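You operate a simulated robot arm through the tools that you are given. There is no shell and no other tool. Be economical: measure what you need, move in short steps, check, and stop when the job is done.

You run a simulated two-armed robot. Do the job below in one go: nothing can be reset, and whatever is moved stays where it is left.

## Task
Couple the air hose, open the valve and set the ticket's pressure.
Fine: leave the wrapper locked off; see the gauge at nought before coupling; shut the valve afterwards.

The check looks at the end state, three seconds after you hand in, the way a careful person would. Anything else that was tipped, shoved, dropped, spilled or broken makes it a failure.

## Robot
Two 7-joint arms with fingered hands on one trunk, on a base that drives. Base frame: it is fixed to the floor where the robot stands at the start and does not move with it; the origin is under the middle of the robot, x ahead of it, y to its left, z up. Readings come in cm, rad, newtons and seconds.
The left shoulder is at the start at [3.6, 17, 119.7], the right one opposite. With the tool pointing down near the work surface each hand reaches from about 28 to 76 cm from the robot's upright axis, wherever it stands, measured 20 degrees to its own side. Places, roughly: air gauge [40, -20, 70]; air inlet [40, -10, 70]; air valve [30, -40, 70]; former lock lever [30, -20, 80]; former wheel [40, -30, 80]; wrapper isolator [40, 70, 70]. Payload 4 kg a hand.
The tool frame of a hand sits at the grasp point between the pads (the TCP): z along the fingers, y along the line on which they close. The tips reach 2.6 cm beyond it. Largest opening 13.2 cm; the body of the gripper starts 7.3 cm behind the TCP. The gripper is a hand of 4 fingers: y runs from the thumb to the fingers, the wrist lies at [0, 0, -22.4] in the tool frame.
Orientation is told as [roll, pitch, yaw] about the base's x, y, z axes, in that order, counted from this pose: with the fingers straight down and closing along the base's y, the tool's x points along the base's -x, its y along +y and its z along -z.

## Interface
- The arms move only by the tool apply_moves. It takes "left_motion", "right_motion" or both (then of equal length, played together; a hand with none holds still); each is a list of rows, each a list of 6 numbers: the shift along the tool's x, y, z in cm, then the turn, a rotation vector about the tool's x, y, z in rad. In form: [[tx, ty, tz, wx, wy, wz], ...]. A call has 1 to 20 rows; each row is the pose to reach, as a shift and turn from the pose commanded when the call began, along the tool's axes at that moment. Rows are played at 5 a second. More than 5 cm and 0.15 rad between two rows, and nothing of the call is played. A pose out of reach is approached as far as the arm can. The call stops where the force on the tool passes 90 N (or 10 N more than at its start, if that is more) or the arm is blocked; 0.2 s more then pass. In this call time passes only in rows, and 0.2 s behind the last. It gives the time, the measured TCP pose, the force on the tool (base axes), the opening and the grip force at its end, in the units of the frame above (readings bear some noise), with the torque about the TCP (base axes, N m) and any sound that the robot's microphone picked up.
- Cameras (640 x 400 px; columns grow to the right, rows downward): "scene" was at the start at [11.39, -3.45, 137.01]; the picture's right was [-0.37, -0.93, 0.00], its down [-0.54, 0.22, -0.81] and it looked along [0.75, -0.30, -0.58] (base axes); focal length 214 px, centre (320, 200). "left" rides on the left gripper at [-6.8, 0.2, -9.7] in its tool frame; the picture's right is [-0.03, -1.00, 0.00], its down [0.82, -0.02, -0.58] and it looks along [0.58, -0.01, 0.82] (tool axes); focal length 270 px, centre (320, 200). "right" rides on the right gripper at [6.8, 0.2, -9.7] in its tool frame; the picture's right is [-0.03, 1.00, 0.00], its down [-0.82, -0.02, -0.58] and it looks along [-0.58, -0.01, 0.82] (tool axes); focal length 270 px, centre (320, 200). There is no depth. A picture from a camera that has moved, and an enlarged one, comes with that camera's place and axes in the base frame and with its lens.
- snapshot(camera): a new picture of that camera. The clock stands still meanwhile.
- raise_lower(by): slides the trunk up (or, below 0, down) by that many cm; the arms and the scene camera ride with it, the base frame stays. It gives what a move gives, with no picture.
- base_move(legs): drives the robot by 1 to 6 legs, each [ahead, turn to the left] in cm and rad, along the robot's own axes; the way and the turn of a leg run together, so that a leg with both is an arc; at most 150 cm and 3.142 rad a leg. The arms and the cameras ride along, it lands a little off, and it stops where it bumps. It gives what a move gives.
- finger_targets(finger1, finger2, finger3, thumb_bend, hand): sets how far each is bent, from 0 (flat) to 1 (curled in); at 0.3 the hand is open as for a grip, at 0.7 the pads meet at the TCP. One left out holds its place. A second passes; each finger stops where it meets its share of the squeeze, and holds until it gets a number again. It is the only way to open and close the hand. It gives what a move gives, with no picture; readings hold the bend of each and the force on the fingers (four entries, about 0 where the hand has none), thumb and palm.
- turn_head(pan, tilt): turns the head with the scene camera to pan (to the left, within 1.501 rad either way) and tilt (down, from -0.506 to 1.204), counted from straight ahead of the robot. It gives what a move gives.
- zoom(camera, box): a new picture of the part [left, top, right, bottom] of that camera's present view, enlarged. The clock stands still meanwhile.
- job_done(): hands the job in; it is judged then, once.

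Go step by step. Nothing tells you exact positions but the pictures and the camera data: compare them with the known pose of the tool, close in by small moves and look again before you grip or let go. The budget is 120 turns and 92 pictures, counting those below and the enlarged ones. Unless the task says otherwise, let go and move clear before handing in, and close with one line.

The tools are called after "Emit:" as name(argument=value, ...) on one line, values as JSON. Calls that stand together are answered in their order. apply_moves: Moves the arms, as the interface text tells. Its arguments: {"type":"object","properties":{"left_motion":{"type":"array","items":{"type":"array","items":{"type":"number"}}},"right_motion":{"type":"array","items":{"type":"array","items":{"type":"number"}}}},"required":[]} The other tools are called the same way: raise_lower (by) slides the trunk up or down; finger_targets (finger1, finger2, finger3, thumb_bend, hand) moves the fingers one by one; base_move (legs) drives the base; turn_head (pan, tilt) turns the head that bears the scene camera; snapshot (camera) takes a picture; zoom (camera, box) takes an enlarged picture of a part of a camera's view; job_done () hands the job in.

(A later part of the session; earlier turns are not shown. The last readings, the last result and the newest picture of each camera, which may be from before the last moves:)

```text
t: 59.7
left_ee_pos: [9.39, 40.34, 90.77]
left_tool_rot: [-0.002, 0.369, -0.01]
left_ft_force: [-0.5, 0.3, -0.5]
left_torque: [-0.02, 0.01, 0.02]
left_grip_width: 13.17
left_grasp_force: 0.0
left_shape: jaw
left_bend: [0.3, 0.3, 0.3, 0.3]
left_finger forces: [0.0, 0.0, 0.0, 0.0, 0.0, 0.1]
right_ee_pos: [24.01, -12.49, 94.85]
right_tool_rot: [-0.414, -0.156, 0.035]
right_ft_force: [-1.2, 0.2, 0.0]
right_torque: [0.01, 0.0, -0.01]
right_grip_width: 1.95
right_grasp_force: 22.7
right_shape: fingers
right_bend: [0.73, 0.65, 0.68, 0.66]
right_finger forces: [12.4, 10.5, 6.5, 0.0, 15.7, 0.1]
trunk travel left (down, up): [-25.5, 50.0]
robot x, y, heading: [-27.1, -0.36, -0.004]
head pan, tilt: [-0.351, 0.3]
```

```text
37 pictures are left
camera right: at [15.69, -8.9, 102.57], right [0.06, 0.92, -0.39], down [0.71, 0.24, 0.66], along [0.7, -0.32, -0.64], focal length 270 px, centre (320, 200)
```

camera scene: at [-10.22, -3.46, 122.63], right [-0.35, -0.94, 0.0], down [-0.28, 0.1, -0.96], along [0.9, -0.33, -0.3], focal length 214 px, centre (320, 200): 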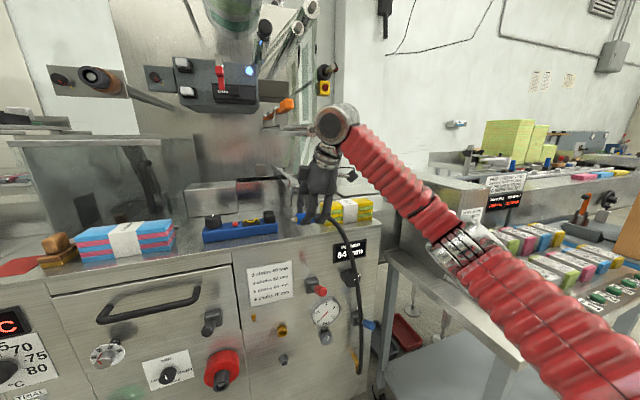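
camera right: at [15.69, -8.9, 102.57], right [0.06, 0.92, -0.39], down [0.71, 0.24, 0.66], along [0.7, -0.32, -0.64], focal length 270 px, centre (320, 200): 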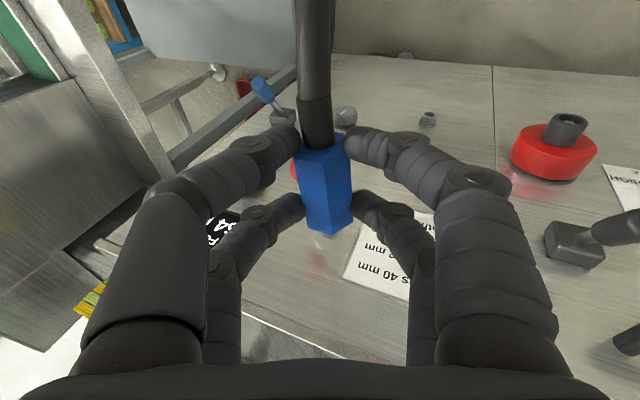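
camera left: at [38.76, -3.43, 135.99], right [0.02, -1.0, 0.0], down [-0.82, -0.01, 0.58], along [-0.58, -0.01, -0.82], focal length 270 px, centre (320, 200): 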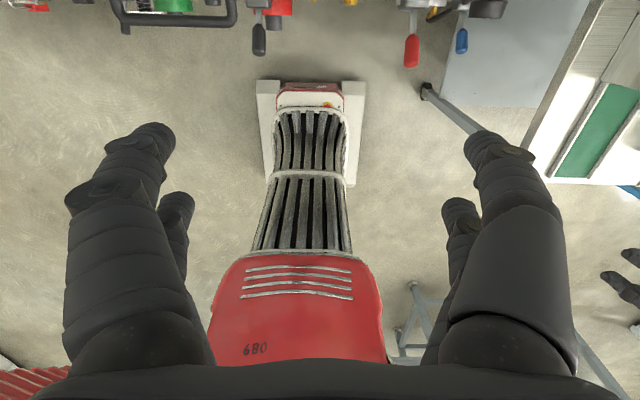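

The plug now points at the panel. I lower the hand in front of the inlet, staying back at x≈24.

Emit:
apply_moves(right_motion=[[0.75, 2, 3.9, 0, 0, 0], [1.5, 4, 7.8, 0, 0, 0], [2.2, 6, 11.6, 0, 0, 0], [3, 8, 15.5, 0, 0, 0], [3.7, 10, 19.4, 0, 0, 0]])

Emit:
turn_head(pan=-0.15, tilt=0.7)

Emit:
snapshot(camera="scene")

Emit:
snapshot(camera="right")

```text
t: 60.9
left_ee_pos: [9.46, 40.42, 90.93]
left_tool_rot: [-0.001, 0.369, -0.012]
left_ft_force: [-0.4, -0.2, -0.3]
left_torque: [0.02, 0.01, 0.0]
left_grip_width: 13.16
left_grasp_force: 0.0
left_shape: jaw
left_bend: [0.3, 0.3, 0.3, 0.3]
left_finger forces: [0.0, 0.0, 0.0, 0.0, 0.0, 0.0]
right_ee_pos: [23.88, -11.24, 72.77]
right_tool_rot: [-0.413, -0.159, 0.037]
right_ft_force: [-0.3, -0.4, -0.7]
right_torque: [0.02, 0.02, 0.02]
right_grip_width: 1.86
right_grasp_force: 22.2
right_shape: fingers
right_bend: [0.73, 0.65, 0.68, 0.65]
right_finger forces: [11.8, 10.6, 6.7, 0.1, 13.7, 0.1]
trunk travel left (down, up): [-25.5, 50.0]
robot x, y, heading: [-27.76, 0.06, -0.008]
head pan, tilt: [-0.351, 0.3]
```

```text
t: 61.8
left_ee_pos: [9.51, 40.44, 90.92]
left_tool_rot: [-0.001, 0.369, -0.013]
left_ft_force: [-0.7, -0.4, 0.0]
left_torque: [-0.02, 0.03, 0.03]
left_grip_width: 13.19
left_grasp_force: 0.1
left_shape: jaw
left_bend: [0.3, 0.3, 0.3, 0.3]
left_finger forces: [0.0, 0.0, 0.0, 0.0, 0.0, 0.1]
right_ee_pos: [23.86, -11.33, 72.82]
right_tool_rot: [-0.411, -0.158, 0.037]
right_ft_force: [0.4, 0.1, -0.7]
right_torque: [0.0, -0.04, -0.01]
right_grip_width: 1.84
right_grasp_force: 20.9
right_shape: fingers
right_bend: [0.73, 0.65, 0.68, 0.65]
right_finger forces: [11.7, 10.7, 6.6, 0.0, 13.6, 0.1]
trunk travel left (down, up): [-25.5, 50.0]
robot x, y, heading: [-27.44, 0.39, -0.002]
head pan, tilt: [-0.15, 0.7]
```

```text
36 pictures are left
camera scene: at [-10.56, -1.51, 119.02], right [-0.15, -0.99, 0.0], down [-0.64, 0.1, -0.76], along [0.76, -0.12, -0.64], focal length 214 px, centre (320, 200)
```

scene: 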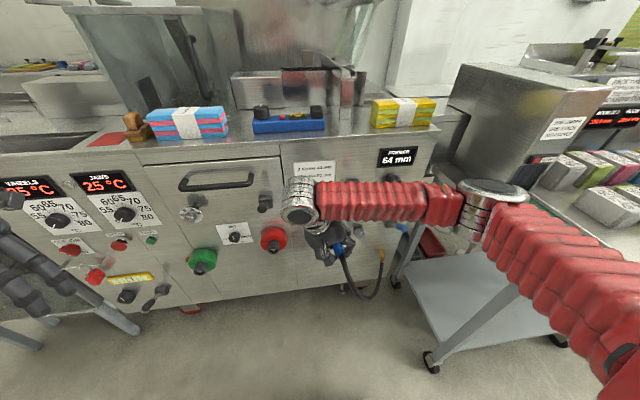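

```text
35 pictures are left
camera right: at [15.44, -7.63, 80.47], right [0.06, 0.92, -0.39], down [0.71, 0.24, 0.66], along [0.7, -0.32, -0.64], focal length 270 px, centre (320, 200)
```

right: 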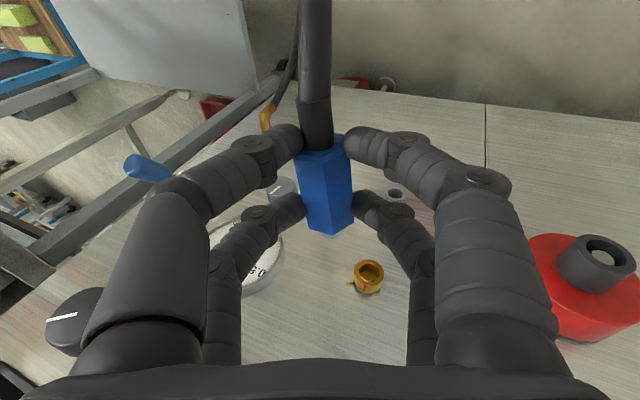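

The hose runs from the plug to the brass elbow; the inlet is re-measured at [40,-10,66]. I close in to about 2 cm before it and look.

Emit:
apply_moves(right_motion=[[-2, 2, 2.4, 0, 0, 0], [-4.5, 3.5, 4, 0, 0, 0], [-6.5, 4.0, 4.5, 0, 0, 0], [-8.2, 4.2, 4.8, 0, 0, 0]])

Emit:
snapshot(camera="right")

Emit:
zoom(camera="scene", box=[250, 160, 390, 300])

```text
t: 62.8
left_ee_pos: [9.57, 40.33, 90.79]
left_tool_rot: [-0.002, 0.37, -0.014]
left_ft_force: [-0.9, -0.4, 0.0]
left_torque: [-0.02, -0.04, 0.01]
left_grip_width: 13.18
left_grasp_force: 0.1
left_shape: jaw
left_bend: [0.3, 0.3, 0.3, 0.3]
left_finger forces: [0.0, 0.0, 0.1, 0.1, 0.0, 0.0]
right_ee_pos: [32.56, -9.14, 68.01]
right_tool_rot: [-0.412, -0.157, 0.037]
right_ft_force: [-0.2, -0.4, -0.5]
right_torque: [0.01, 0.02, -0.01]
right_grip_width: 1.67
right_grasp_force: 22.5
right_shape: fingers
right_bend: [0.73, 0.65, 0.68, 0.64]
right_finger forces: [10.9, 10.4, 6.9, 0.0, 16.1, 0.1]
trunk travel left (down, up): [-25.5, 50.0]
robot x, y, heading: [-27.79, -0.19, -0.009]
head pan, tilt: [-0.15, 0.7]
```

```text
34 pictures are left
camera right: at [24.41, -5.35, 75.74], right [0.05, 0.92, -0.39], down [0.71, 0.24, 0.66], along [0.7, -0.32, -0.64], focal length 270 px, centre (320, 200)
```

right: 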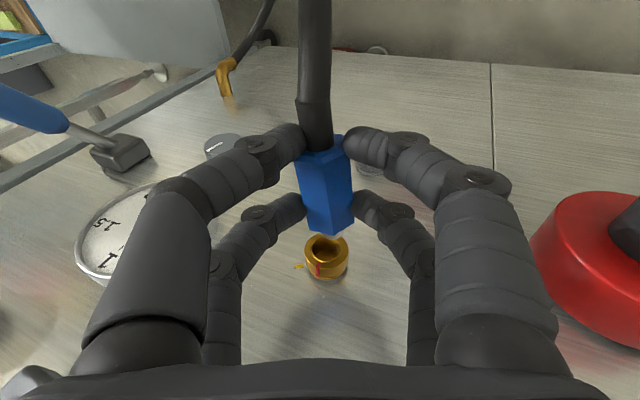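

```text
2.86 times, centred on (320, 230) of scene
camera zoom: at [-10.55, -1.5, 119.01], right [-0.15, -0.99, 0.0], down [-0.64, 0.1, -0.76], along [0.76, -0.12, -0.65], focal length 613 px, centre (320, 114)
```

zoom: 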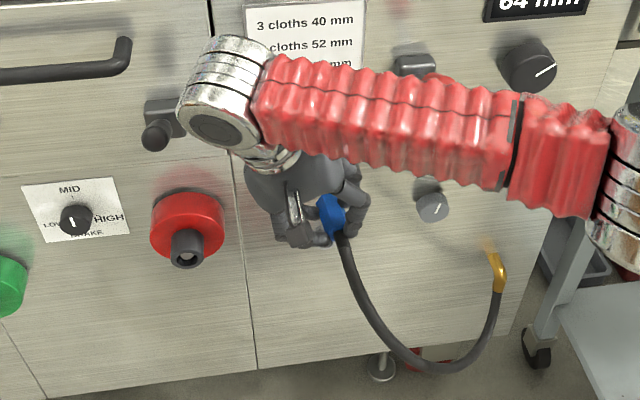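

Emit:
zoom(camera="right", box=[270, 130, 390, 290])

```text
2.50 times, centred on (330, 210) of right
camera zoom: at [24.41, -5.35, 75.74], right [0.05, 0.92, -0.39], down [0.71, 0.24, 0.66], along [0.7, -0.32, -0.64], focal length 676 px, centre (295, 175)
```

zoom: 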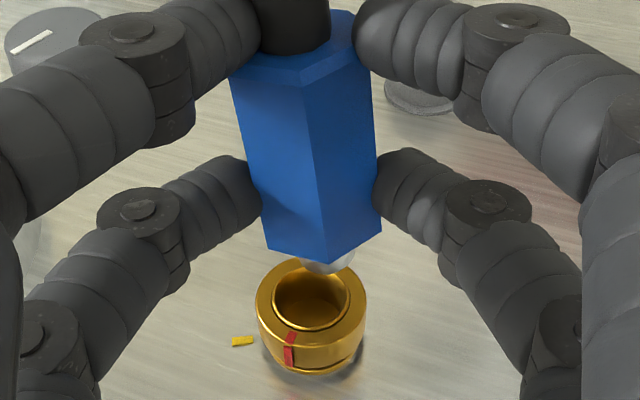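

The nose sits about 0.7 cm to the +y side of the bore. I correct and advance 1.2 cm, then look again.

Emit:
apply_moves(right_motion=[[-0.1, -0.6, 0.28, 0, 0, 0], [-1.2, -0.58, 0.47, 0, 0, 0]])

Emit:
zoom(camera="right", box=[270, 130, 390, 290])

```text
t: 63.4
left_ee_pos: [9.48, 40.36, 90.78]
left_tool_rot: [-0.003, 0.37, -0.013]
left_ft_force: [-0.5, -0.1, -0.3]
left_torque: [0.01, -0.02, -0.02]
left_grip_width: 13.21
left_grasp_force: 0.0
left_shape: jaw
left_bend: [0.3, 0.3, 0.3, 0.3]
left_finger forces: [0.1, 0.1, 0.1, 0.0, 0.0, 0.1]
right_ee_pos: [33.98, -9.75, 68.04]
right_tool_rot: [-0.414, -0.156, 0.036]
right_ft_force: [-0.5, -0.2, -0.2]
right_torque: [0.02, -0.03, -0.04]
right_grip_width: 1.66
right_grasp_force: 22.1
right_shape: fingers
right_bend: [0.73, 0.65, 0.68, 0.64]
right_finger forces: [10.9, 10.5, 6.9, 0.0, 16.2, 0.0]
trunk travel left (down, up): [-25.5, 50.0]
robot x, y, heading: [-27.61, 0.01, -0.001]
head pan, tilt: [-0.15, 0.7]
```

```text
2.50 times, centred on (330, 210) of right
camera zoom: at [25.63, -6.04, 75.74], right [0.05, 0.92, -0.39], down [0.71, 0.24, 0.66], along [0.7, -0.32, -0.64], focal length 676 px, centre (295, 175)
```

zoom: 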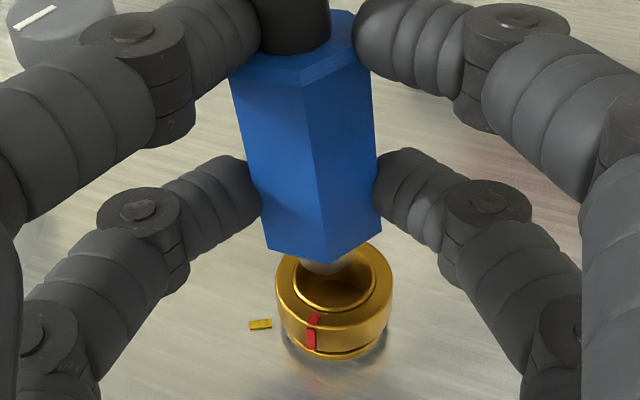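

Nose and bore are aligned. I push in gently in short steps. I note the collar's red mark and a yellow mark on the panel, which hint at a twist lock.

Emit:
apply_moves(right_motion=[[-0.5, 0, 0.08, 0, 0, 0], [-1.0, 0, 0.16, 0, 0, 0], [-1.5, 0, 0.24, 0, 0, 0]])

Emit:
zoom(camera="right", box=[270, 130, 390, 290])

```text
t: 64.2
left_ee_pos: [9.41, 40.36, 90.93]
left_tool_rot: [-0.002, 0.366, -0.012]
left_ft_force: [0.8, 0.8, 0.3]
left_torque: [-0.04, 0.01, 0.02]
left_grip_width: 13.2
left_grasp_force: 0.1
left_shape: jaw
left_bend: [0.3, 0.3, 0.3, 0.3]
left_finger forces: [0.0, 0.1, 0.0, 0.0, 0.1, 0.0]
right_ee_pos: [35.4, -9.75, 68.11]
right_tool_rot: [-0.414, -0.157, 0.035]
right_ft_force: [-1.7, 1.2, -0.3]
right_torque: [0.06, 0.03, 0.04]
right_grip_width: 1.64
right_grasp_force: 23.2
right_shape: fingers
right_bend: [0.73, 0.65, 0.69, 0.64]
right_finger forces: [11.5, 10.9, 6.7, 0.0, 16.6, 0.1]
trunk travel left (down, up): [-25.5, 50.0]
robot x, y, heading: [-27.22, -0.28, -0.002]
head pan, tilt: [-0.15, 0.7]
```

```text
2.50 times, centred on (330, 210) of right
camera zoom: at [27.11, -6.03, 75.75], right [0.05, 0.92, -0.39], down [0.71, 0.24, 0.66], along [0.7, -0.32, -0.64], focal length 676 px, centre (295, 175)
```

zoom: 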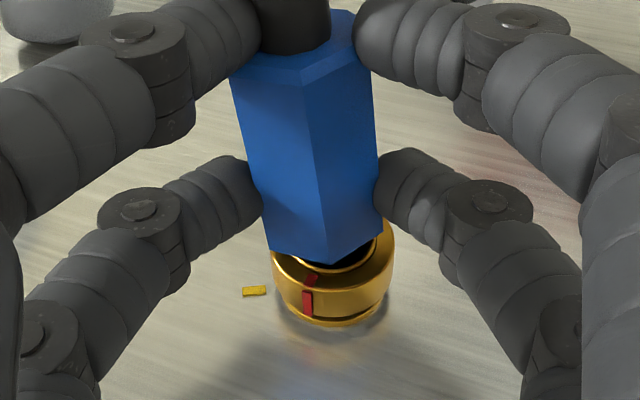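

The nose is entering the bore with little force. I continue.

Emit:
apply_moves(right_motion=[[-0.4, 0, 0.06, 0, 0, 0], [-0.8, 0, 0.12, 0, 0, 0], [-1.2, 0, 0.19, 0, 0, 0], [-1.6, 0, 0.25, 0, 0, 0]])

Emit:
zoom(camera="right", box=[270, 130, 390, 290])

```text
t: 65.2
left_ee_pos: [9.01, 40.48, 91.06]
left_tool_rot: [-0.004, 0.36, -0.012]
left_ft_force: [-0.2, 0.6, -1.0]
left_torque: [-0.01, -0.03, 0.01]
left_grip_width: 13.2
left_grasp_force: 0.1
left_shape: jaw
left_bend: [0.3, 0.3, 0.3, 0.3]
left_finger forces: [0.1, 0.0, 0.0, 0.0, 0.0, 0.0]
right_ee_pos: [36.11, -9.4, 68.19]
right_tool_rot: [-0.41, -0.14, 0.04]
right_ft_force: [-72.9, 12.1, 11.9]
right_torque: [0.19, 1.47, -0.29]
right_grip_width: 1.67
right_grasp_force: 40.1
right_shape: fingers
right_bend: [0.73, 0.65, 0.7, 0.73]
right_finger forces: [16.4, 12.0, 6.5, 0.1, 45.6, 0.0]
trunk travel left (down, up): [-25.5, 50.0]
robot x, y, heading: [-27.14, -0.02, -0.003]
head pan, tilt: [-0.15, 0.7]
```

```text
2.50 times, centred on (330, 210) of right
camera zoom: at [27.9, -5.82, 76.02], right [0.05, 0.92, -0.39], down [0.72, 0.24, 0.65], along [0.69, -0.31, -0.65], focal length 676 px, centre (295, 175)
```

zoom: 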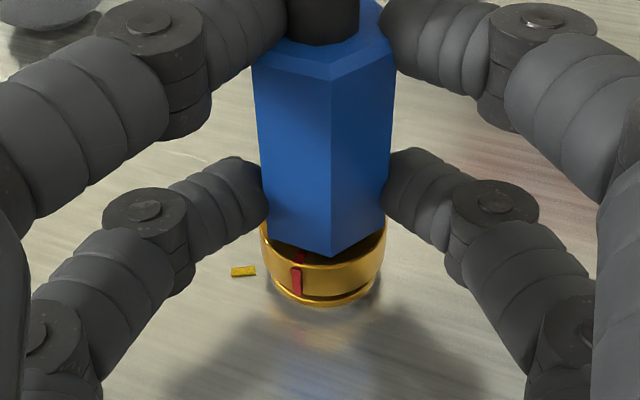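

The plug met 73 N and looks fully seated. I relax the push and check whether the plug stays.

Emit:
apply_moves(right_motion=[[0.1, 0, 0, 0, 0, 0]])

Emit:
finger_targets(hand="right", finger1=0.5, finger2=0.5, finger3=0.5, thumb_bend=0.5)

Emit:
zoom(camera="right", box=[270, 130, 390, 290])

```text
t: 65.6
left_ee_pos: [8.93, 40.42, 91.02]
left_tool_rot: [-0.005, 0.362, -0.012]
left_ft_force: [0.1, -0.5, 1.0]
left_torque: [0.02, 0.01, -0.04]
left_grip_width: 13.22
left_grasp_force: 0.1
left_shape: jaw
left_bend: [0.3, 0.3, 0.3, 0.3]
left_finger forces: [0.0, 0.0, 0.0, 0.0, 0.0, 0.0]
right_ee_pos: [35.96, -9.5, 68.09]
right_tool_rot: [-0.41, -0.141, 0.036]
right_ft_force: [-68.4, 13.5, 9.1]
right_torque: [0.25, 1.43, -0.23]
right_grip_width: 1.64
right_grasp_force: 39.2
right_shape: fingers
right_bend: [0.73, 0.65, 0.7, 0.73]
right_finger forces: [16.7, 12.7, 6.0, 0.0, 43.7, 0.0]
trunk travel left (down, up): [-25.5, 50.0]
robot x, y, heading: [-27.47, 0.2, -0.006]
head pan, tilt: [-0.15, 0.7]
```

```text
t: 66.6
left_ee_pos: [9.48, 40.3, 90.87]
left_tool_rot: [-0.002, 0.368, -0.013]
left_ft_force: [0.1, 0.3, 0.6]
left_torque: [0.02, 0.0, 0.02]
left_grip_width: 13.2
left_grasp_force: 0.1
left_shape: jaw
left_bend: [0.3, 0.3, 0.3, 0.3]
left_finger forces: [0.0, 0.0, 0.0, 0.1, 0.1, 0.0]
right_ee_pos: [37.15, -9.71, 68.04]
right_tool_rot: [-0.414, -0.159, 0.035]
right_ft_force: [0.2, -0.6, -1.0]
right_torque: [0.0, 0.0, -0.02]
right_grip_width: 6.53
right_grasp_force: 0.0
right_shape: fingers
right_bend: [0.5, 0.5, 0.5, 0.5]
right_finger forces: [0.0, 0.1, 0.0, 0.0, 0.1, 0.0]
trunk travel left (down, up): [-25.5, 50.0]
robot x, y, heading: [-27.11, -0.21, -0.001]
head pan, tilt: [-0.15, 0.7]
```

```text
2.50 times, centred on (330, 210) of right
camera zoom: at [28.73, -6.14, 75.75], right [0.06, 0.92, -0.39], down [0.71, 0.24, 0.66], along [0.7, -0.32, -0.64], focal length 676 px, centre (295, 175)
```

zoom: 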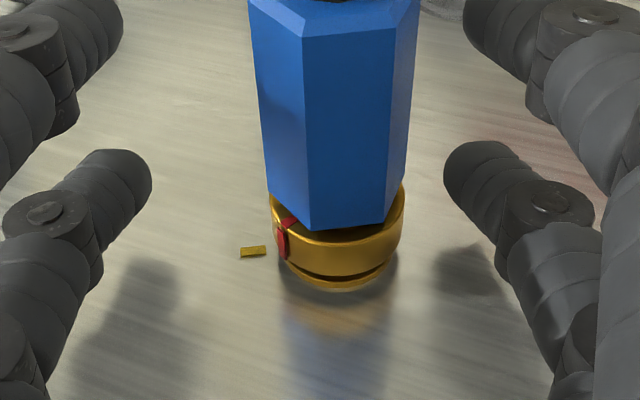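

The plug stays put, and the plug and collar turn together: the red mark has moved most of the way to the yellow mark. I re-seat the hand, leaning a bit more, to twist the last part.

Emit:
apply_moves(right_motion=[[0.5, 0.45, 0, 0.09, -0.005, -0.015], [0.9, 0.87, -0.06, 0.188, -0.011, -0.03]])

Emit:
snapshot(camera="right")

```text
t: 67.2
left_ee_pos: [9.52, 40.49, 90.84]
left_tool_rot: [-0.002, 0.369, -0.014]
left_ft_force: [-0.7, -0.9, -0.2]
left_torque: [-0.01, -0.02, 0.0]
left_grip_width: 13.17
left_grasp_force: 0.1
left_shape: jaw
left_bend: [0.3, 0.3, 0.3, 0.3]
left_finger forces: [0.1, 0.1, 0.0, 0.0, 0.0, 0.0]
right_ee_pos: [36.2, -8.99, 67.64]
right_tool_rot: [-0.607, -0.154, 0.069]
right_ft_force: [0.4, -0.6, -0.5]
right_torque: [0.03, 0.04, 0.0]
right_grip_width: 6.54
right_grasp_force: 0.0
right_shape: fingers
right_bend: [0.5, 0.5, 0.5, 0.5]
right_finger forces: [0.0, 0.0, 0.0, 0.1, 0.1, 0.1]
trunk travel left (down, up): [-25.5, 50.0]
robot x, y, heading: [-27.11, -0.07, -0.005]
head pan, tilt: [-0.15, 0.7]
```

```text
27 pictures are left
camera right: at [27.75, -3.93, 74.45], right [0.06, 0.83, -0.56], down [0.71, 0.36, 0.6], along [0.7, -0.43, -0.57], focal length 270 px, centre (320, 200)
```

right: 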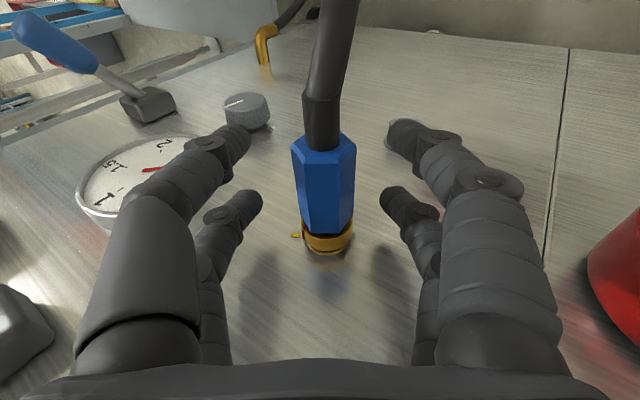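

Emit:
zoom(camera="right", box=[280, 210, 370, 270])

```text
6.67 times, centred on (325, 240) of right
camera zoom: at [27.75, -3.93, 74.45], right [0.06, 0.83, -0.56], down [0.71, 0.36, 0.6], along [0.7, -0.43, -0.57], focal length 1802 px, centre (287, -67)
```

zoom: 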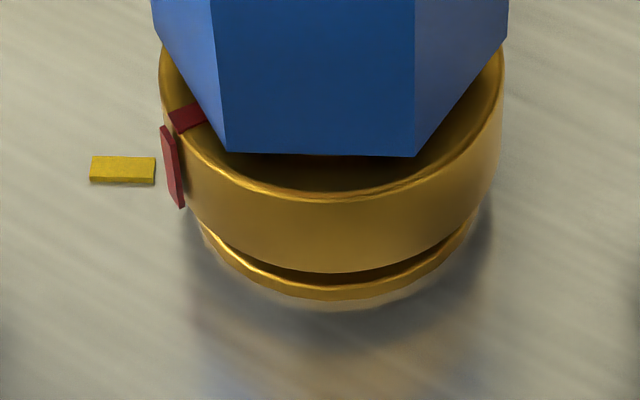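

The red mark is about 30° short of the yellow mark. I grip the hex body and twist clockwise (seen from the front) about its axis.

Emit:
finger_targets(hand="right", finger1=0.85, finger2=0.85, finger3=0.85, thumb_bend=0.85)

Emit:
apply_moves(right_motion=[[0, -0.26, 0.02, -0.139, 0.008, 0.023], [0, -0.51, 0.07, -0.272, 0.016, 0.045], [0, -0.75, 0.15, -0.406, 0.025, 0.066], [0, -0.99, 0.27, -0.545, 0.033, 0.089]])

Emit:
snapshot(camera="right")

```text
t: 68.2
left_ee_pos: [9.51, 40.21, 90.87]
left_tool_rot: [-0.001, 0.368, -0.011]
left_ft_force: [1.2, 0.0, 0.7]
left_torque: [0.05, 0.03, 0.02]
left_grip_width: 13.21
left_grasp_force: 0.1
left_shape: jaw
left_bend: [0.3, 0.3, 0.3, 0.3]
left_finger forces: [0.0, 0.0, 0.1, 0.0, 0.0, 0.0]
right_ee_pos: [36.03, -9.28, 67.55]
right_tool_rot: [-0.61, -0.151, 0.064]
right_ft_force: [0.1, -22.5, -0.7]
right_torque: [-0.36, 0.06, 0.31]
right_grip_width: 1.93
right_grasp_force: 22.9
right_shape: fingers
right_bend: [0.63, 0.6, 0.71, 0.63]
right_finger forces: [7.3, 7.4, 9.1, 0.0, 23.3, 0.0]
trunk travel left (down, up): [-25.5, 50.0]
robot x, y, heading: [-27.17, -0.24, -0.001]
head pan, tilt: [-0.15, 0.7]
```

```text
t: 69.2
left_ee_pos: [9.69, 40.22, 90.88]
left_tool_rot: [0.0, 0.367, -0.011]
left_ft_force: [0.2, -0.4, -0.2]
left_torque: [-0.02, -0.01, -0.02]
left_grip_width: 13.19
left_grasp_force: 0.1
left_shape: jaw
left_bend: [0.3, 0.3, 0.3, 0.3]
left_finger forces: [0.0, 0.0, 0.0, 0.1, 0.0, 0.0]
right_ee_pos: [36.2, -10.11, 67.7]
right_tool_rot: [-0.048, -0.144, -0.027]
right_ft_force: [1.4, -20.7, -15.8]
right_torque: [-0.42, -0.23, 0.25]
right_grip_width: 1.95
right_grasp_force: 24.2
right_shape: fingers
right_bend: [0.62, 0.6, 0.71, 0.63]
right_finger forces: [7.8, 7.3, 9.5, 0.1, 24.3, 0.0]
trunk travel left (down, up): [-25.5, 50.0]
robot x, y, heading: [-27.16, -0.27, 0.0]
head pan, tilt: [-0.15, 0.7]
```

```text
25 pictures are left
camera right: at [27.97, -9.36, 76.35], right [0.06, 1.0, -0.04], down [0.72, -0.01, 0.69], along [0.69, -0.07, -0.72], focal length 270 px, centre (320, 200)
```

right: 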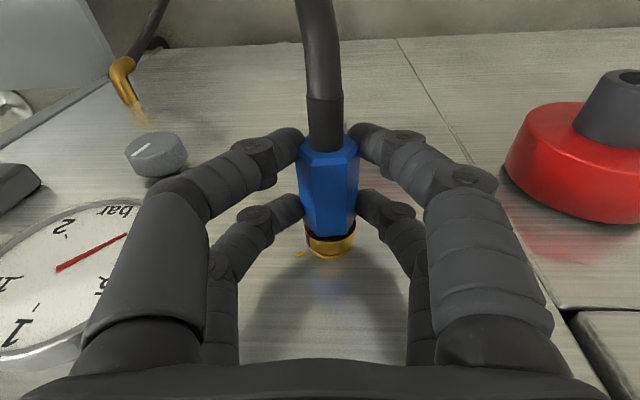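

Emit:
zoom(camera="right", box=[280, 210, 370, 270])

```text
6.67 times, centred on (325, 240) of right
camera zoom: at [27.97, -9.36, 76.35], right [0.06, 1.0, -0.04], down [0.72, -0.01, 0.69], along [0.69, -0.07, -0.72], focal length 1802 px, centre (287, -67)
```

zoom: 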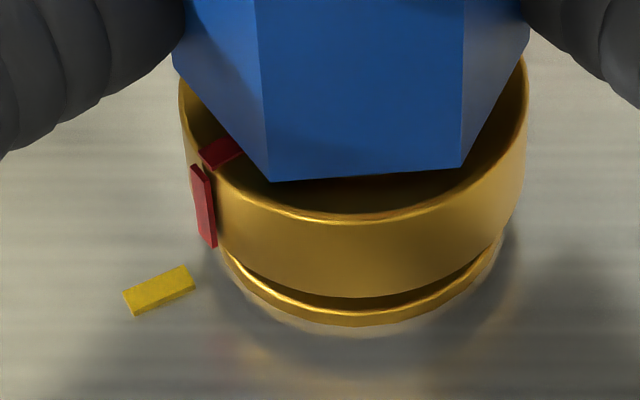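

The red and yellow marks now line up (both around 58°). I release and check that they stay.

Emit:
finger_targets(hand="right", finger1=0.45, finger2=0.45, finger3=0.45, thumb_bend=0.45)

Emit:
zoom(camera="right", box=[270, 170, 390, 270])

```text
t: 70.2
left_ee_pos: [9.48, 40.34, 90.89]
left_tool_rot: [-0.003, 0.368, -0.013]
left_ft_force: [0.9, 0.3, 0.8]
left_torque: [0.01, 0.01, 0.0]
left_grip_width: 13.17
left_grasp_force: 0.0
left_shape: jaw
left_bend: [0.3, 0.3, 0.3, 0.3]
left_finger forces: [0.0, 0.0, 0.0, 0.0, 0.0, 0.0]
right_ee_pos: [36.14, -9.89, 68.06]
right_tool_rot: [-0.047, -0.15, -0.027]
right_ft_force: [0.1, 0.3, -0.7]
right_torque: [-0.04, 0.0, -0.02]
right_grip_width: 8.22
right_grasp_force: 0.1
right_shape: fingers
right_bend: [0.45, 0.45, 0.45, 0.45]
right_finger forces: [0.0, 0.0, 0.0, 0.0, 0.0, 0.0]
trunk travel left (down, up): [-25.5, 50.0]
robot x, y, heading: [-27.65, -0.23, -0.001]
head pan, tilt: [-0.15, 0.7]
```

```text
4.00 times, centred on (330, 220) of right
camera zoom: at [27.91, -9.14, 76.58], right [0.06, 1.0, -0.04], down [0.72, -0.01, 0.69], along [0.69, -0.07, -0.72], focal length 1081 px, centre (280, 120)
```

zoom: 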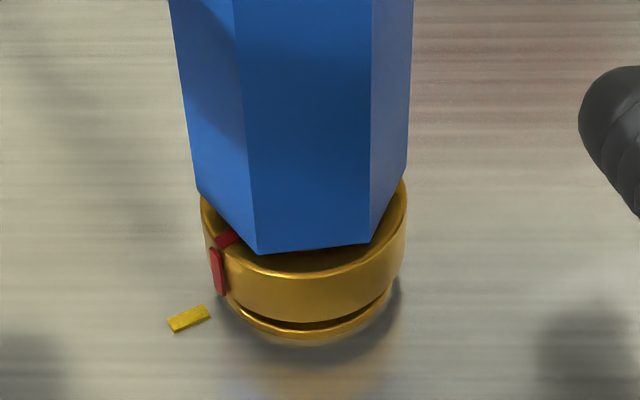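

The marks hold in line. I withdraw upwards and back, keeping clear of the red lever.

Emit:
apply_moves(right_motion=[[0, 0.6, -3, 0, 0, 0], [0.5, 0.9, -7, 0, 0, 0], [2, 0.9, -11, 0, 0, 0], [5.5, 0.9, -14, 0, 0, 0], [10, 0.9, -15, 0, 0, 0]])

Emit:
turn_head(pan=-0.4, tilt=0.7)

Emit:
snapshot(camera="scene")

```text
t: 71.4
left_ee_pos: [9.41, 40.37, 90.89]
left_tool_rot: [-0.002, 0.366, -0.012]
left_ft_force: [0.5, 0.3, 0.0]
left_torque: [-0.02, -0.01, -0.04]
left_grip_width: 13.2
left_grasp_force: 0.0
left_shape: jaw
left_bend: [0.3, 0.3, 0.3, 0.3]
left_finger forces: [0.0, 0.0, 0.0, 0.1, 0.1, 0.1]
right_ee_pos: [23.93, -8.07, 81.3]
right_tool_rot: [-0.047, -0.151, -0.026]
right_ft_force: [-1.2, -0.2, -0.4]
right_torque: [0.03, 0.03, 0.02]
right_grip_width: 8.23
right_grasp_force: 0.0
right_shape: fingers
right_bend: [0.45, 0.45, 0.45, 0.45]
right_finger forces: [0.1, 0.0, 0.1, 0.0, 0.1, 0.0]
trunk travel left (down, up): [-25.5, 50.0]
robot x, y, heading: [-27.44, 0.14, -0.003]
head pan, tilt: [-0.15, 0.7]
```

```text
t: 72.1
left_ee_pos: [9.46, 40.45, 90.93]
left_tool_rot: [-0.002, 0.368, -0.011]
left_ft_force: [0.3, 0.6, 0.0]
left_torque: [-0.01, 0.01, -0.02]
left_grip_width: 13.21
left_grasp_force: 0.2
left_shape: jaw
left_bend: [0.3, 0.3, 0.3, 0.3]
left_finger forces: [0.1, 0.0, 0.1, 0.0, 0.0, 0.0]
right_ee_pos: [24.07, -8.0, 81.28]
right_tool_rot: [-0.046, -0.152, -0.025]
right_ft_force: [0.8, 0.7, 0.0]
right_torque: [-0.01, 0.0, -0.01]
right_grip_width: 8.21
right_grasp_force: 0.1
right_shape: fingers
right_bend: [0.45, 0.45, 0.45, 0.45]
right_finger forces: [0.0, 0.0, 0.0, 0.0, 0.0, 0.0]
trunk travel left (down, up): [-25.5, 50.0]
robot x, y, heading: [-27.32, -0.13, -0.007]
head pan, tilt: [-0.4, 0.7]
```

```text
22 pictures are left
camera scene: at [-11.15, -3.54, 119.02], right [-0.39, -0.92, 0.0], down [-0.59, 0.25, -0.76], along [0.7, -0.3, -0.64], focal length 214 px, centre (320, 200)
```

scene: 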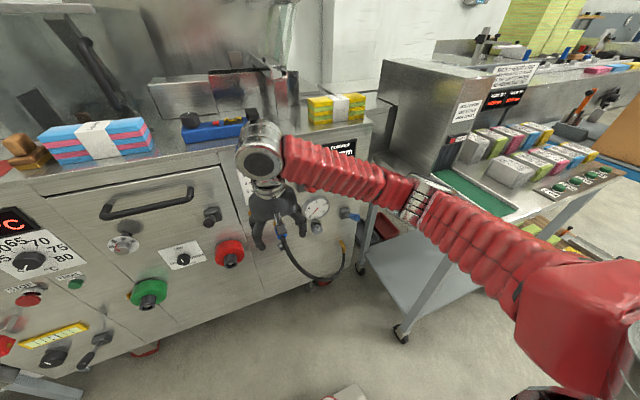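

Next, the valve lever, with its tip near [32.7,-35.4,66.7]. I close the fingers into a pusher, tilt and move over in front of it.

Emit:
finger_targets(hand="right", finger1=0.7, finger2=0.7, finger3=0.7, thumb_bend=0.7)

Emit:
apply_moves(right_motion=[[-0.1, -4.5, 0.5, 0, -0.05, 0], [-0.2, -9, 1.1, 0, -0.1, 0], [-0.3, -13.5, 1.7, 0, -0.15, 0], [-0.4, -18, 2.3, 0, -0.2, 0], [-0.5, -22.5, 2.9, 0, -0.25, 0], [-0.5, -27.3, 3.4, 0, -0.25, 0]])

Emit:
snapshot(camera="right")

```text
t: 73.1
left_ee_pos: [9.44, 40.37, 90.84]
left_tool_rot: [-0.002, 0.367, -0.013]
left_ft_force: [0.3, 1.0, 0.5]
left_torque: [0.01, -0.02, 0.02]
left_grip_width: 13.18
left_grasp_force: 0.0
left_shape: jaw
left_bend: [0.3, 0.3, 0.3, 0.3]
left_finger forces: [0.1, 0.1, 0.1, 0.0, 0.0, 0.0]
right_ee_pos: [24.18, -8.07, 81.26]
right_tool_rot: [-0.047, -0.151, -0.026]
right_ft_force: [1.2, 0.3, 0.0]
right_torque: [0.03, 0.02, 0.01]
right_grip_width: 0.15
right_grasp_force: 0.0
right_shape: fingers
right_bend: [0.7, 0.7, 0.7, 0.7]
right_finger forces: [0.0, 0.0, 0.1, 0.1, 0.0, 0.0]
trunk travel left (down, up): [-25.5, 50.0]
robot x, y, heading: [-27.62, 0.28, -0.002]
head pan, tilt: [-0.4, 0.7]
```

```text
t: 74.5
left_ee_pos: [9.34, 40.38, 90.89]
left_tool_rot: [-0.001, 0.367, -0.013]
left_ft_force: [-0.2, -1.0, 0.3]
left_torque: [-0.02, 0.01, 0.0]
left_grip_width: 13.23
left_grasp_force: 0.1
left_shape: jaw
left_bend: [0.3, 0.3, 0.3, 0.3]
left_finger forces: [0.0, 0.0, 0.0, 0.0, 0.0, 0.1]
right_ee_pos: [24.1, -35.53, 79.38]
right_tool_rot: [-0.051, -0.402, -0.012]
right_ft_force: [0.1, 0.4, 0.0]
right_torque: [-0.01, 0.0, -0.01]
right_grip_width: 0.11
right_grasp_force: 0.1
right_shape: fingers
right_bend: [0.7, 0.7, 0.7, 0.7]
right_finger forces: [0.0, 0.1, 0.1, 0.0, 0.1, 0.1]
trunk travel left (down, up): [-25.5, 50.0]
robot x, y, heading: [-27.19, -0.01, -0.004]
head pan, tilt: [-0.4, 0.7]
```

```text
21 pictures are left
camera right: at [14.01, -34.73, 85.64], right [0.06, 1.0, -0.04], down [0.53, 0.0, 0.85], along [0.85, -0.07, -0.52], focal length 270 px, centre (320, 200)
```

right: 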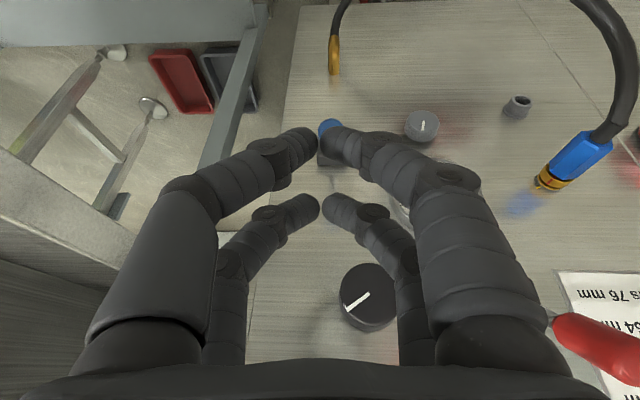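

The coupling holds. I place the closed fingertips over the blue lever and press it down in small steps.

Emit:
apply_moves(right_motion=[[-2, 0, 3.4, 0, 0, 0], [-4.2, 0, 6.8, 0, 0, 0], [-6.2, 0, 10.2, 0, 0, 0]])

Emit:
apply_moves(right_motion=[[0.6, 0, 1.4, 0, 0, 0], [1.2, 0, 2.8, 0, 0, 0], [1.8, 0, 4.2, 0, 0, 0], [2.4, 0, 5.5, 0, 0, 0], [3, 0, 6.9, 0, 0, 0], [3.5, 0, 8.3, 0, 0, 0], [4.1, 0, 9.7, 0, 0, 0]])

Emit:
snapshot(camera="right")

```text
t: 75.3
left_ee_pos: [9.43, 40.36, 90.98]
left_tool_rot: [-0.002, 0.368, -0.013]
left_ft_force: [-0.4, 0.4, -0.8]
left_torque: [-0.02, -0.01, 0.01]
left_grip_width: 13.19
left_grasp_force: 0.0
left_shape: jaw
left_bend: [0.3, 0.3, 0.3, 0.3]
left_finger forces: [0.0, 0.0, 0.0, 0.0, 0.0, 0.0]
right_ee_pos: [33.97, -36.06, 72.13]
right_tool_rot: [-0.05, -0.4, -0.014]
right_ft_force: [0.4, -0.7, -0.4]
right_torque: [0.02, -0.01, 0.0]
right_grip_width: 0.12
right_grasp_force: 0.1
right_shape: fingers
right_bend: [0.7, 0.7, 0.7, 0.7]
right_finger forces: [0.1, 0.0, 0.0, 0.1, 0.0, 0.1]
trunk travel left (down, up): [-25.5, 50.0]
robot x, y, heading: [-27.39, 0.26, -0.003]
head pan, tilt: [-0.4, 0.7]
```

```text
t: 76.9
left_ee_pos: [9.3, 40.37, 90.96]
left_tool_rot: [-0.002, 0.366, -0.014]
left_ft_force: [0.7, 0.2, -0.6]
left_torque: [0.06, -0.01, -0.01]
left_grip_width: 13.18
left_grasp_force: 0.0
left_shape: jaw
left_bend: [0.3, 0.3, 0.3, 0.3]
left_finger forces: [0.1, 0.0, 0.0, 0.0, 0.0, 0.1]
right_ee_pos: [33.69, -36.82, 61.87]
right_tool_rot: [-0.05, -0.401, -0.014]
right_ft_force: [-1.8, -3.9, 4.2]
right_torque: [0.04, -0.04, -0.01]
right_grip_width: 0.0
right_grasp_force: 3.6
right_shape: fingers
right_bend: [0.71, 0.71, 0.69, 0.7]
right_finger forces: [3.9, 3.2, 0.1, 0.0, 0.0, 0.0]
trunk travel left (down, up): [-25.5, 50.0]
robot x, y, heading: [-26.9, 0.04, 0.0]
head pan, tilt: [-0.4, 0.7]
```

```text
20 pictures are left
camera right: at [23.69, -35.98, 68.14], right [0.06, 1.0, -0.04], down [0.52, 0.0, 0.85], along [0.85, -0.07, -0.52], focal length 270 px, centre (320, 200)
```

right: 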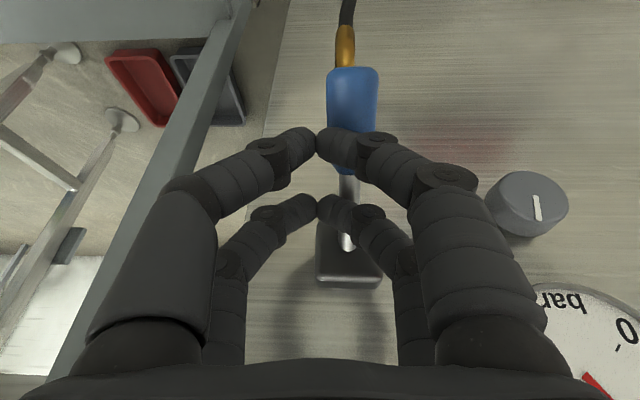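

The lever has swung down. I press slightly more to reach its stop, then withdraw and look at the gauge.

Emit:
apply_moves(right_motion=[[0.2, 0.6, 0.6, 0, 0, 0], [0.4, 1, 1.3, 0, 0, 0], [0.7, 1, 2.0, 0, 0, 0]])

Emit:
apply_moves(right_motion=[[-0.5, 0, -2.5, 0, 0, 0], [-1.5, 0, -6, 0, 0, 0], [-0.5, 0, -10, 0, 0, 0], [2, 1, -13, 0, 0, 0], [5, 3, -14, 0, 0, 0]])

Emit:
snapshot(camera="right")

```text
t: 77.7
left_ee_pos: [9.06, 40.41, 90.97]
left_tool_rot: [-0.003, 0.364, -0.011]
left_ft_force: [-0.5, 0.1, 0.5]
left_torque: [-0.03, -0.04, 0.0]
left_grip_width: 13.21
left_grasp_force: 0.1
left_shape: jaw
left_bend: [0.3, 0.3, 0.3, 0.3]
left_finger forces: [0.0, 0.0, 0.1, 0.0, 0.1, 0.0]
right_ee_pos: [33.79, -35.61, 59.91]
right_tool_rot: [-0.047, -0.408, -0.013]
right_ft_force: [-11.6, -0.8, 31.2]
right_torque: [0.0, 0.03, 0.04]
right_grip_width: 0.52
right_grasp_force: 20.8
right_shape: fingers
right_bend: [0.83, 0.84, 0.68, 0.68]
right_finger forces: [19.9, 16.0, 0.0, 0.0, 5.6, 0.1]
trunk travel left (down, up): [-25.5, 50.0]
robot x, y, heading: [-27.36, 0.24, -0.004]
head pan, tilt: [-0.4, 0.7]
```

```text
t: 78.9
left_ee_pos: [9.48, 40.42, 90.92]
left_tool_rot: [0.0, 0.365, -0.012]
left_ft_force: [-1.1, 0.0, -0.1]
left_torque: [-0.02, -0.03, 0.0]
left_grip_width: 13.16
left_grasp_force: 0.1
left_shape: jaw
left_bend: [0.3, 0.3, 0.3, 0.3]
left_finger forces: [0.0, 0.0, 0.1, 0.0, 0.0, 0.1]
right_ee_pos: [23.94, -31.89, 70.4]
right_tool_rot: [-0.051, -0.399, -0.016]
right_ft_force: [0.4, 0.5, 0.5]
right_torque: [0.01, -0.01, -0.04]
right_grip_width: 0.09
right_grasp_force: 0.0
right_shape: fingers
right_bend: [0.7, 0.7, 0.7, 0.7]
right_finger forces: [0.0, 0.0, 0.0, 0.0, 0.1, 0.0]
trunk travel left (down, up): [-25.5, 50.0]
robot x, y, heading: [-27.5, -0.24, -0.002]
head pan, tilt: [-0.4, 0.7]
```

```text
19 pictures are left
camera right: at [13.91, -31.12, 76.72], right [0.06, 1.0, -0.04], down [0.53, 0.0, 0.85], along [0.85, -0.07, -0.53], focal length 270 px, centre (320, 200)
```

right: 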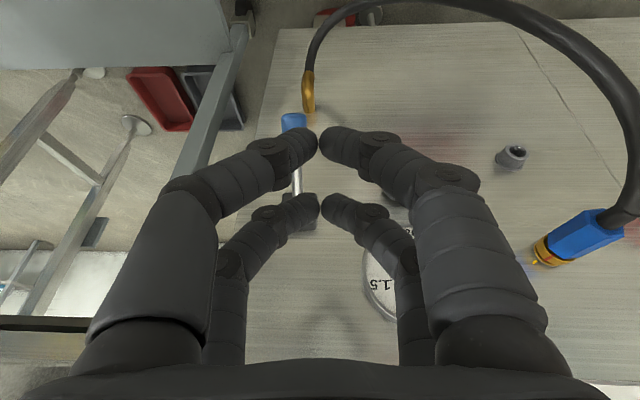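

The valve lever is down at its stop. For the regulator knob (about [39.5,-24,58.6]) I need the hand pointing forward, so I back the base off and tilt up.

Emit:
base_move(legs=[[-16, 0]])

Emit:
apply_moves(right_motion=[[0, 1, 1, 0, -0.14, 0], [0, 2, 2, 0, -0.28, 0], [0, 3, 3, 0, -0.42, 0], [0, 4, 4, 0, -0.56, 0], [0, 5, 5, 0, -0.7, 0], [0, 6, 6, 0, -0.84, 0], [0, 7, 7, 0, -0.92, 0]])

Emit:
finger_targets(hand="right", finger1=0.45, finger2=0.45, finger3=0.45, thumb_bend=0.45)

Emit:
snapshot(camera="right")

```text
t: 80.4
left_ee_pos: [-6.71, 40.5, 90.98]
left_tool_rot: [-0.001, 0.366, -0.011]
left_ft_force: [0.0, 0.3, -0.3]
left_torque: [0.03, 0.0, -0.03]
left_grip_width: 13.18
left_grasp_force: 0.0
left_shape: jaw
left_bend: [0.3, 0.3, 0.3, 0.3]
left_finger forces: [0.0, 0.0, 0.0, 0.0, 0.1, 0.0]
right_ee_pos: [7.99, -31.78, 70.32]
right_tool_rot: [-0.051, -0.402, -0.013]
right_ft_force: [-0.3, -0.5, 0.6]
right_torque: [-0.01, 0.01, 0.01]
right_grip_width: 0.1
right_grasp_force: 0.1
right_shape: fingers
right_bend: [0.7, 0.7, 0.7, 0.7]
right_finger forces: [0.1, 0.1, 0.1, 0.0, 0.0, 0.1]
trunk travel left (down, up): [-25.5, 50.0]
robot x, y, heading: [-43.26, 0.19, -0.004]
head pan, tilt: [-0.4, 0.7]
```

```text
t: 82.0
left_ee_pos: [-6.52, 40.35, 90.84]
left_tool_rot: [-0.002, 0.366, -0.012]
left_ft_force: [0.5, 0.9, 0.5]
left_torque: [-0.02, 0.01, 0.01]
left_grip_width: 13.18
left_grasp_force: 0.0
left_shape: jaw
left_bend: [0.3, 0.3, 0.3, 0.3]
left_finger forces: [0.1, 0.0, 0.0, 0.1, 0.1, 0.0]
right_ee_pos: [10.94, -25.19, 63.59]
right_tool_rot: [-0.187, -1.317, 0.148]
right_ft_force: [0.3, 0.3, -0.3]
right_torque: [-0.01, 0.03, 0.03]
right_grip_width: 0.09
right_grasp_force: 0.0
right_shape: fingers
right_bend: [0.7, 0.7, 0.7, 0.7]
right_finger forces: [0.0, 0.0, 0.0, 0.0, 0.0, 0.1]
trunk travel left (down, up): [-25.5, 50.0]
robot x, y, heading: [-43.48, 0.22, 0.001]
head pan, tilt: [-0.4, 0.7]
```

```text
t: 83.0
left_ee_pos: [-6.61, 40.42, 90.9]
left_tool_rot: [-0.001, 0.366, -0.012]
left_ft_force: [-0.6, 0.7, 0.4]
left_torque: [0.02, -0.01, 0.03]
left_grip_width: 13.19
left_grasp_force: 0.2
left_shape: jaw
left_bend: [0.3, 0.3, 0.3, 0.3]
left_finger forces: [0.1, 0.0, 0.0, 0.0, 0.0, 0.0]
right_ee_pos: [10.99, -25.28, 63.59]
right_tool_rot: [-0.184, -1.316, 0.143]
right_ft_force: [0.0, -0.3, 0.8]
right_torque: [0.0, -0.03, -0.03]
right_grip_width: 8.21
right_grasp_force: 0.2
right_shape: fingers
right_bend: [0.45, 0.45, 0.45, 0.45]
right_finger forces: [0.0, 0.1, 0.0, 0.0, 0.1, 0.0]
trunk travel left (down, up): [-25.5, 50.0]
robot x, y, heading: [-43.68, 0.17, -0.002]
head pan, tilt: [-0.4, 0.7]
```

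```text
18 pictures are left
camera right: at [-0.17, -24.96, 59.51], right [0.04, 1.0, -0.02], down [-0.36, 0.03, 0.93], along [0.93, -0.03, 0.36], focal length 270 px, centre (320, 200)
```

right: 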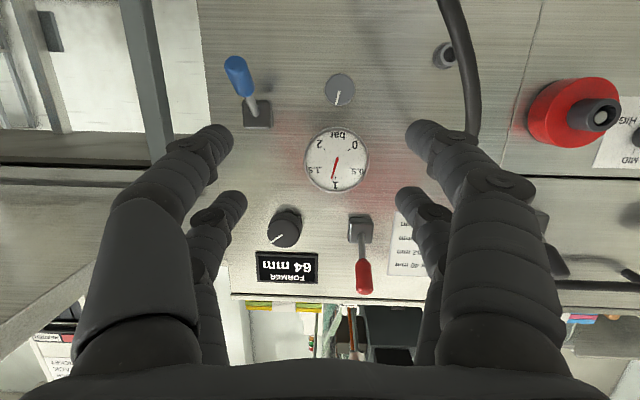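

The gauge now reads about 1.0 with the regulator pointer upright, so the supply is live. I move in front of the knob with a −0.6 rad pre-roll, to turn it clockwise about 67° later.

Emit:
apply_moves(right_motion=[[-0.1, 0.5, 4.1, 0.029, -0.005, -0.116], [-0.2, 0.9, 8.2, 0.059, -0.01, -0.233], [-0.25, 1.4, 12.3, 0.088, -0.014, -0.35], [-0.35, 1.9, 16.4, 0.117, -0.019, -0.466], [-0.43, 2.3, 20.5, 0.146, -0.024, -0.582]])

Emit:
snapshot(camera="right")

```text
t: 84.2
left_ee_pos: [-6.57, 40.34, 90.98]
left_tool_rot: [-0.001, 0.369, -0.012]
left_ft_force: [0.0, -0.3, 0.1]
left_torque: [0.0, 0.03, -0.03]
left_grip_width: 13.19
left_grasp_force: 0.1
left_shape: jaw
left_bend: [0.3, 0.3, 0.3, 0.3]
left_finger forces: [0.0, 0.1, 0.1, 0.0, 0.0, 0.0]
right_ee_pos: [31.04, -23.82, 58.79]
right_tool_rot: [-1.286, -0.89, 1.17]
right_ft_force: [-0.6, 0.1, 0.6]
right_torque: [0.0, -0.02, -0.01]
right_grip_width: 8.23
right_grasp_force: 0.0
right_shape: fingers
right_bend: [0.45, 0.45, 0.45, 0.45]
right_finger forces: [0.0, 0.0, 0.0, 0.0, 0.0, 0.0]
trunk travel left (down, up): [-25.5, 50.0]
robot x, y, heading: [-43.24, -0.06, -0.003]
head pan, tilt: [-0.4, 0.7]
```

```text
17 pictures are left
camera right: at [19.86, -26.2, 55.22], right [0.04, 0.81, -0.58], down [-0.36, 0.56, 0.75], along [0.93, 0.18, 0.31], focal length 270 px, centre (320, 200)
```

right: 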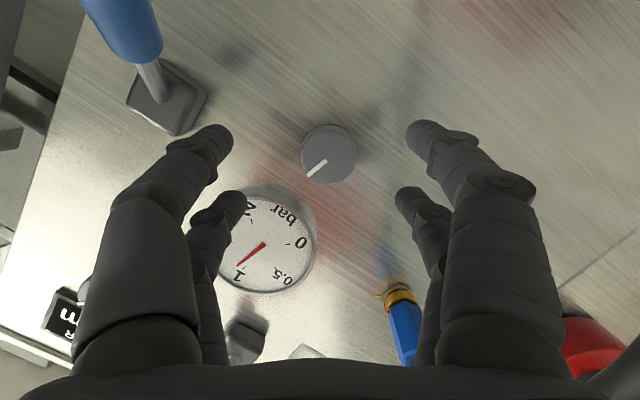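

The needle is at roughly 1.0–1.1. I advance straight onto the knob, then grip it.

Emit:
apply_moves(right_motion=[[-0.61, 0.1, 2.4, 0, 0, 0], [-1.2, 0.2, 4.8, 0, 0, 0], [-1.71, 0.28, 6.8, 0, 0, 0]])

Emit:
finger_targets(hand="right", finger1=0.75, finger2=0.75, finger3=0.75, thumb_bend=0.75)

Emit:
snapshot(camera="right")

```text
t: 85.0
left_ee_pos: [-6.98, 40.36, 91.14]
left_tool_rot: [-0.001, 0.362, -0.013]
left_ft_force: [-0.9, -0.9, 0.7]
left_torque: [0.0, -0.01, -0.01]
left_grip_width: 13.2
left_grasp_force: 0.1
left_shape: jaw
left_bend: [0.3, 0.3, 0.3, 0.3]
left_finger forces: [0.1, 0.1, 0.0, 0.0, 0.1, 0.0]
right_ee_pos: [37.63, -23.75, 58.58]
right_tool_rot: [-1.281, -0.888, 1.168]
right_ft_force: [-50.4, 2.1, 4.4]
right_torque: [0.08, 0.27, 1.93]
right_grip_width: 8.27
right_grasp_force: 25.1
right_shape: fingers
right_bend: [0.45, 0.59, 0.46, 0.45]
right_finger forces: [0.1, 42.6, 7.5, 0.0, 0.0, 0.0]
trunk travel left (down, up): [-25.5, 50.0]
robot x, y, heading: [-43.87, -0.1, -0.006]
head pan, tilt: [-0.4, 0.7]
```

```text
t: 86.0
left_ee_pos: [-6.51, 40.28, 90.79]
left_tool_rot: [-0.002, 0.37, -0.013]
left_ft_force: [0.8, 0.3, -0.3]
left_torque: [0.0, -0.03, -0.02]
left_grip_width: 13.21
left_grasp_force: 0.0
left_shape: jaw
left_bend: [0.3, 0.3, 0.3, 0.3]
left_finger forces: [0.0, 0.1, 0.1, 0.1, 0.1, 0.0]
right_ee_pos: [38.06, -24.05, 58.6]
right_tool_rot: [-1.284, -0.892, 1.166]
right_ft_force: [-16.3, -5.1, -9.5]
right_torque: [-0.11, 0.16, 0.41]
right_grip_width: 1.25
right_grasp_force: 23.2
right_shape: fingers
right_bend: [0.66, 0.75, 0.73, 0.68]
right_finger forces: [8.5, 19.6, 8.6, 0.0, 9.0, 0.0]
trunk travel left (down, up): [-25.5, 50.0]
robot x, y, heading: [-43.44, -0.18, -0.001]
head pan, tilt: [-0.4, 0.7]
```

```text
16 pictures are left
camera right: at [26.87, -26.19, 55.12], right [0.04, 0.81, -0.58], down [-0.36, 0.56, 0.75], along [0.93, 0.18, 0.31], focal length 270 px, centre (320, 200)
```

right: 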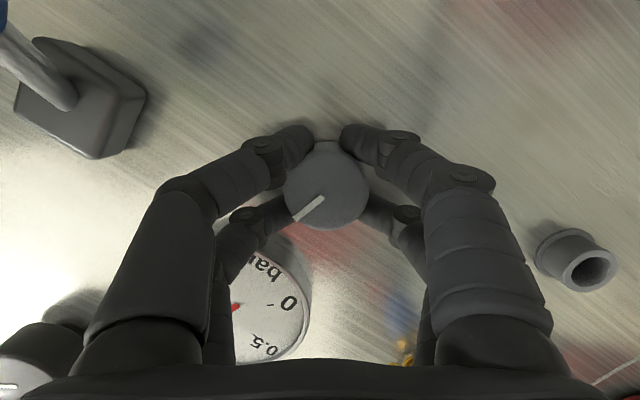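

The digits hold the knob at four points, centred. I turn clockwise by 0.9 rad and check the gauge.

Emit:
apply_moves(right_motion=[[0.1, 0, -0.15, -0.036, 0.006, 0.145], [0.12, -0.05, -0.15, -0.073, 0.012, 0.291], [0.16, -0.08, -0.14, -0.11, 0.018, 0.436], [0.2, -0.1, -0.13, -0.146, 0.024, 0.582], [0.24, -0.13, -0.12, -0.183, 0.03, 0.727], [0.28, -0.16, -0.12, -0.22, 0.036, 0.873]])

Emit:
snapshot(camera="right")

```text
t: 87.4
left_ee_pos: [-6.41, 40.38, 90.94]
left_tool_rot: [-0.004, 0.369, -0.013]
left_ft_force: [0.5, -0.1, -0.4]
left_torque: [0.0, 0.01, 0.03]
left_grip_width: 13.21
left_grasp_force: 0.1
left_shape: jaw
left_bend: [0.3, 0.3, 0.3, 0.3]
left_finger forces: [0.0, 0.1, 0.0, 0.0, 0.0, 0.0]
right_ee_pos: [37.77, -23.99, 58.6]
right_tool_rot: [0.786, -1.205, -0.789]
right_ft_force: [-0.5, -1.6, -13.0]
right_torque: [-0.17, -0.18, 0.09]
right_grip_width: 1.25
right_grasp_force: 20.9
right_shape: fingers
right_bend: [0.66, 0.74, 0.72, 0.67]
right_finger forces: [8.7, 13.4, 8.8, 0.0, 10.7, 0.0]
trunk travel left (down, up): [-25.5, 50.0]
robot x, y, heading: [-43.4, 0.27, -0.007]
head pan, tilt: [-0.4, 0.7]
```

```text
15 pictures are left
camera right: at [26.75, -22.51, 54.8], right [0.04, 0.96, 0.28], down [-0.35, -0.25, 0.9], along [0.93, -0.14, 0.33], focal length 270 px, centre (320, 200)
```

right: 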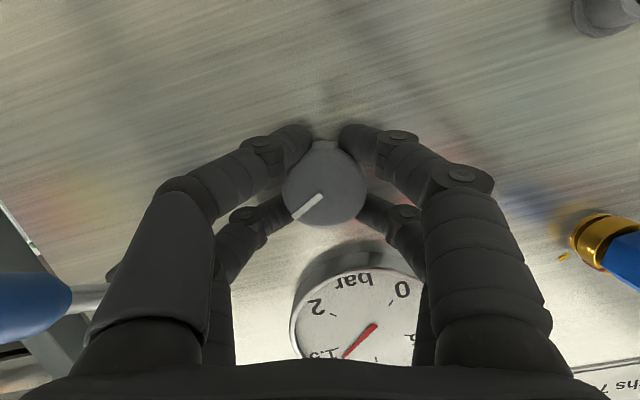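

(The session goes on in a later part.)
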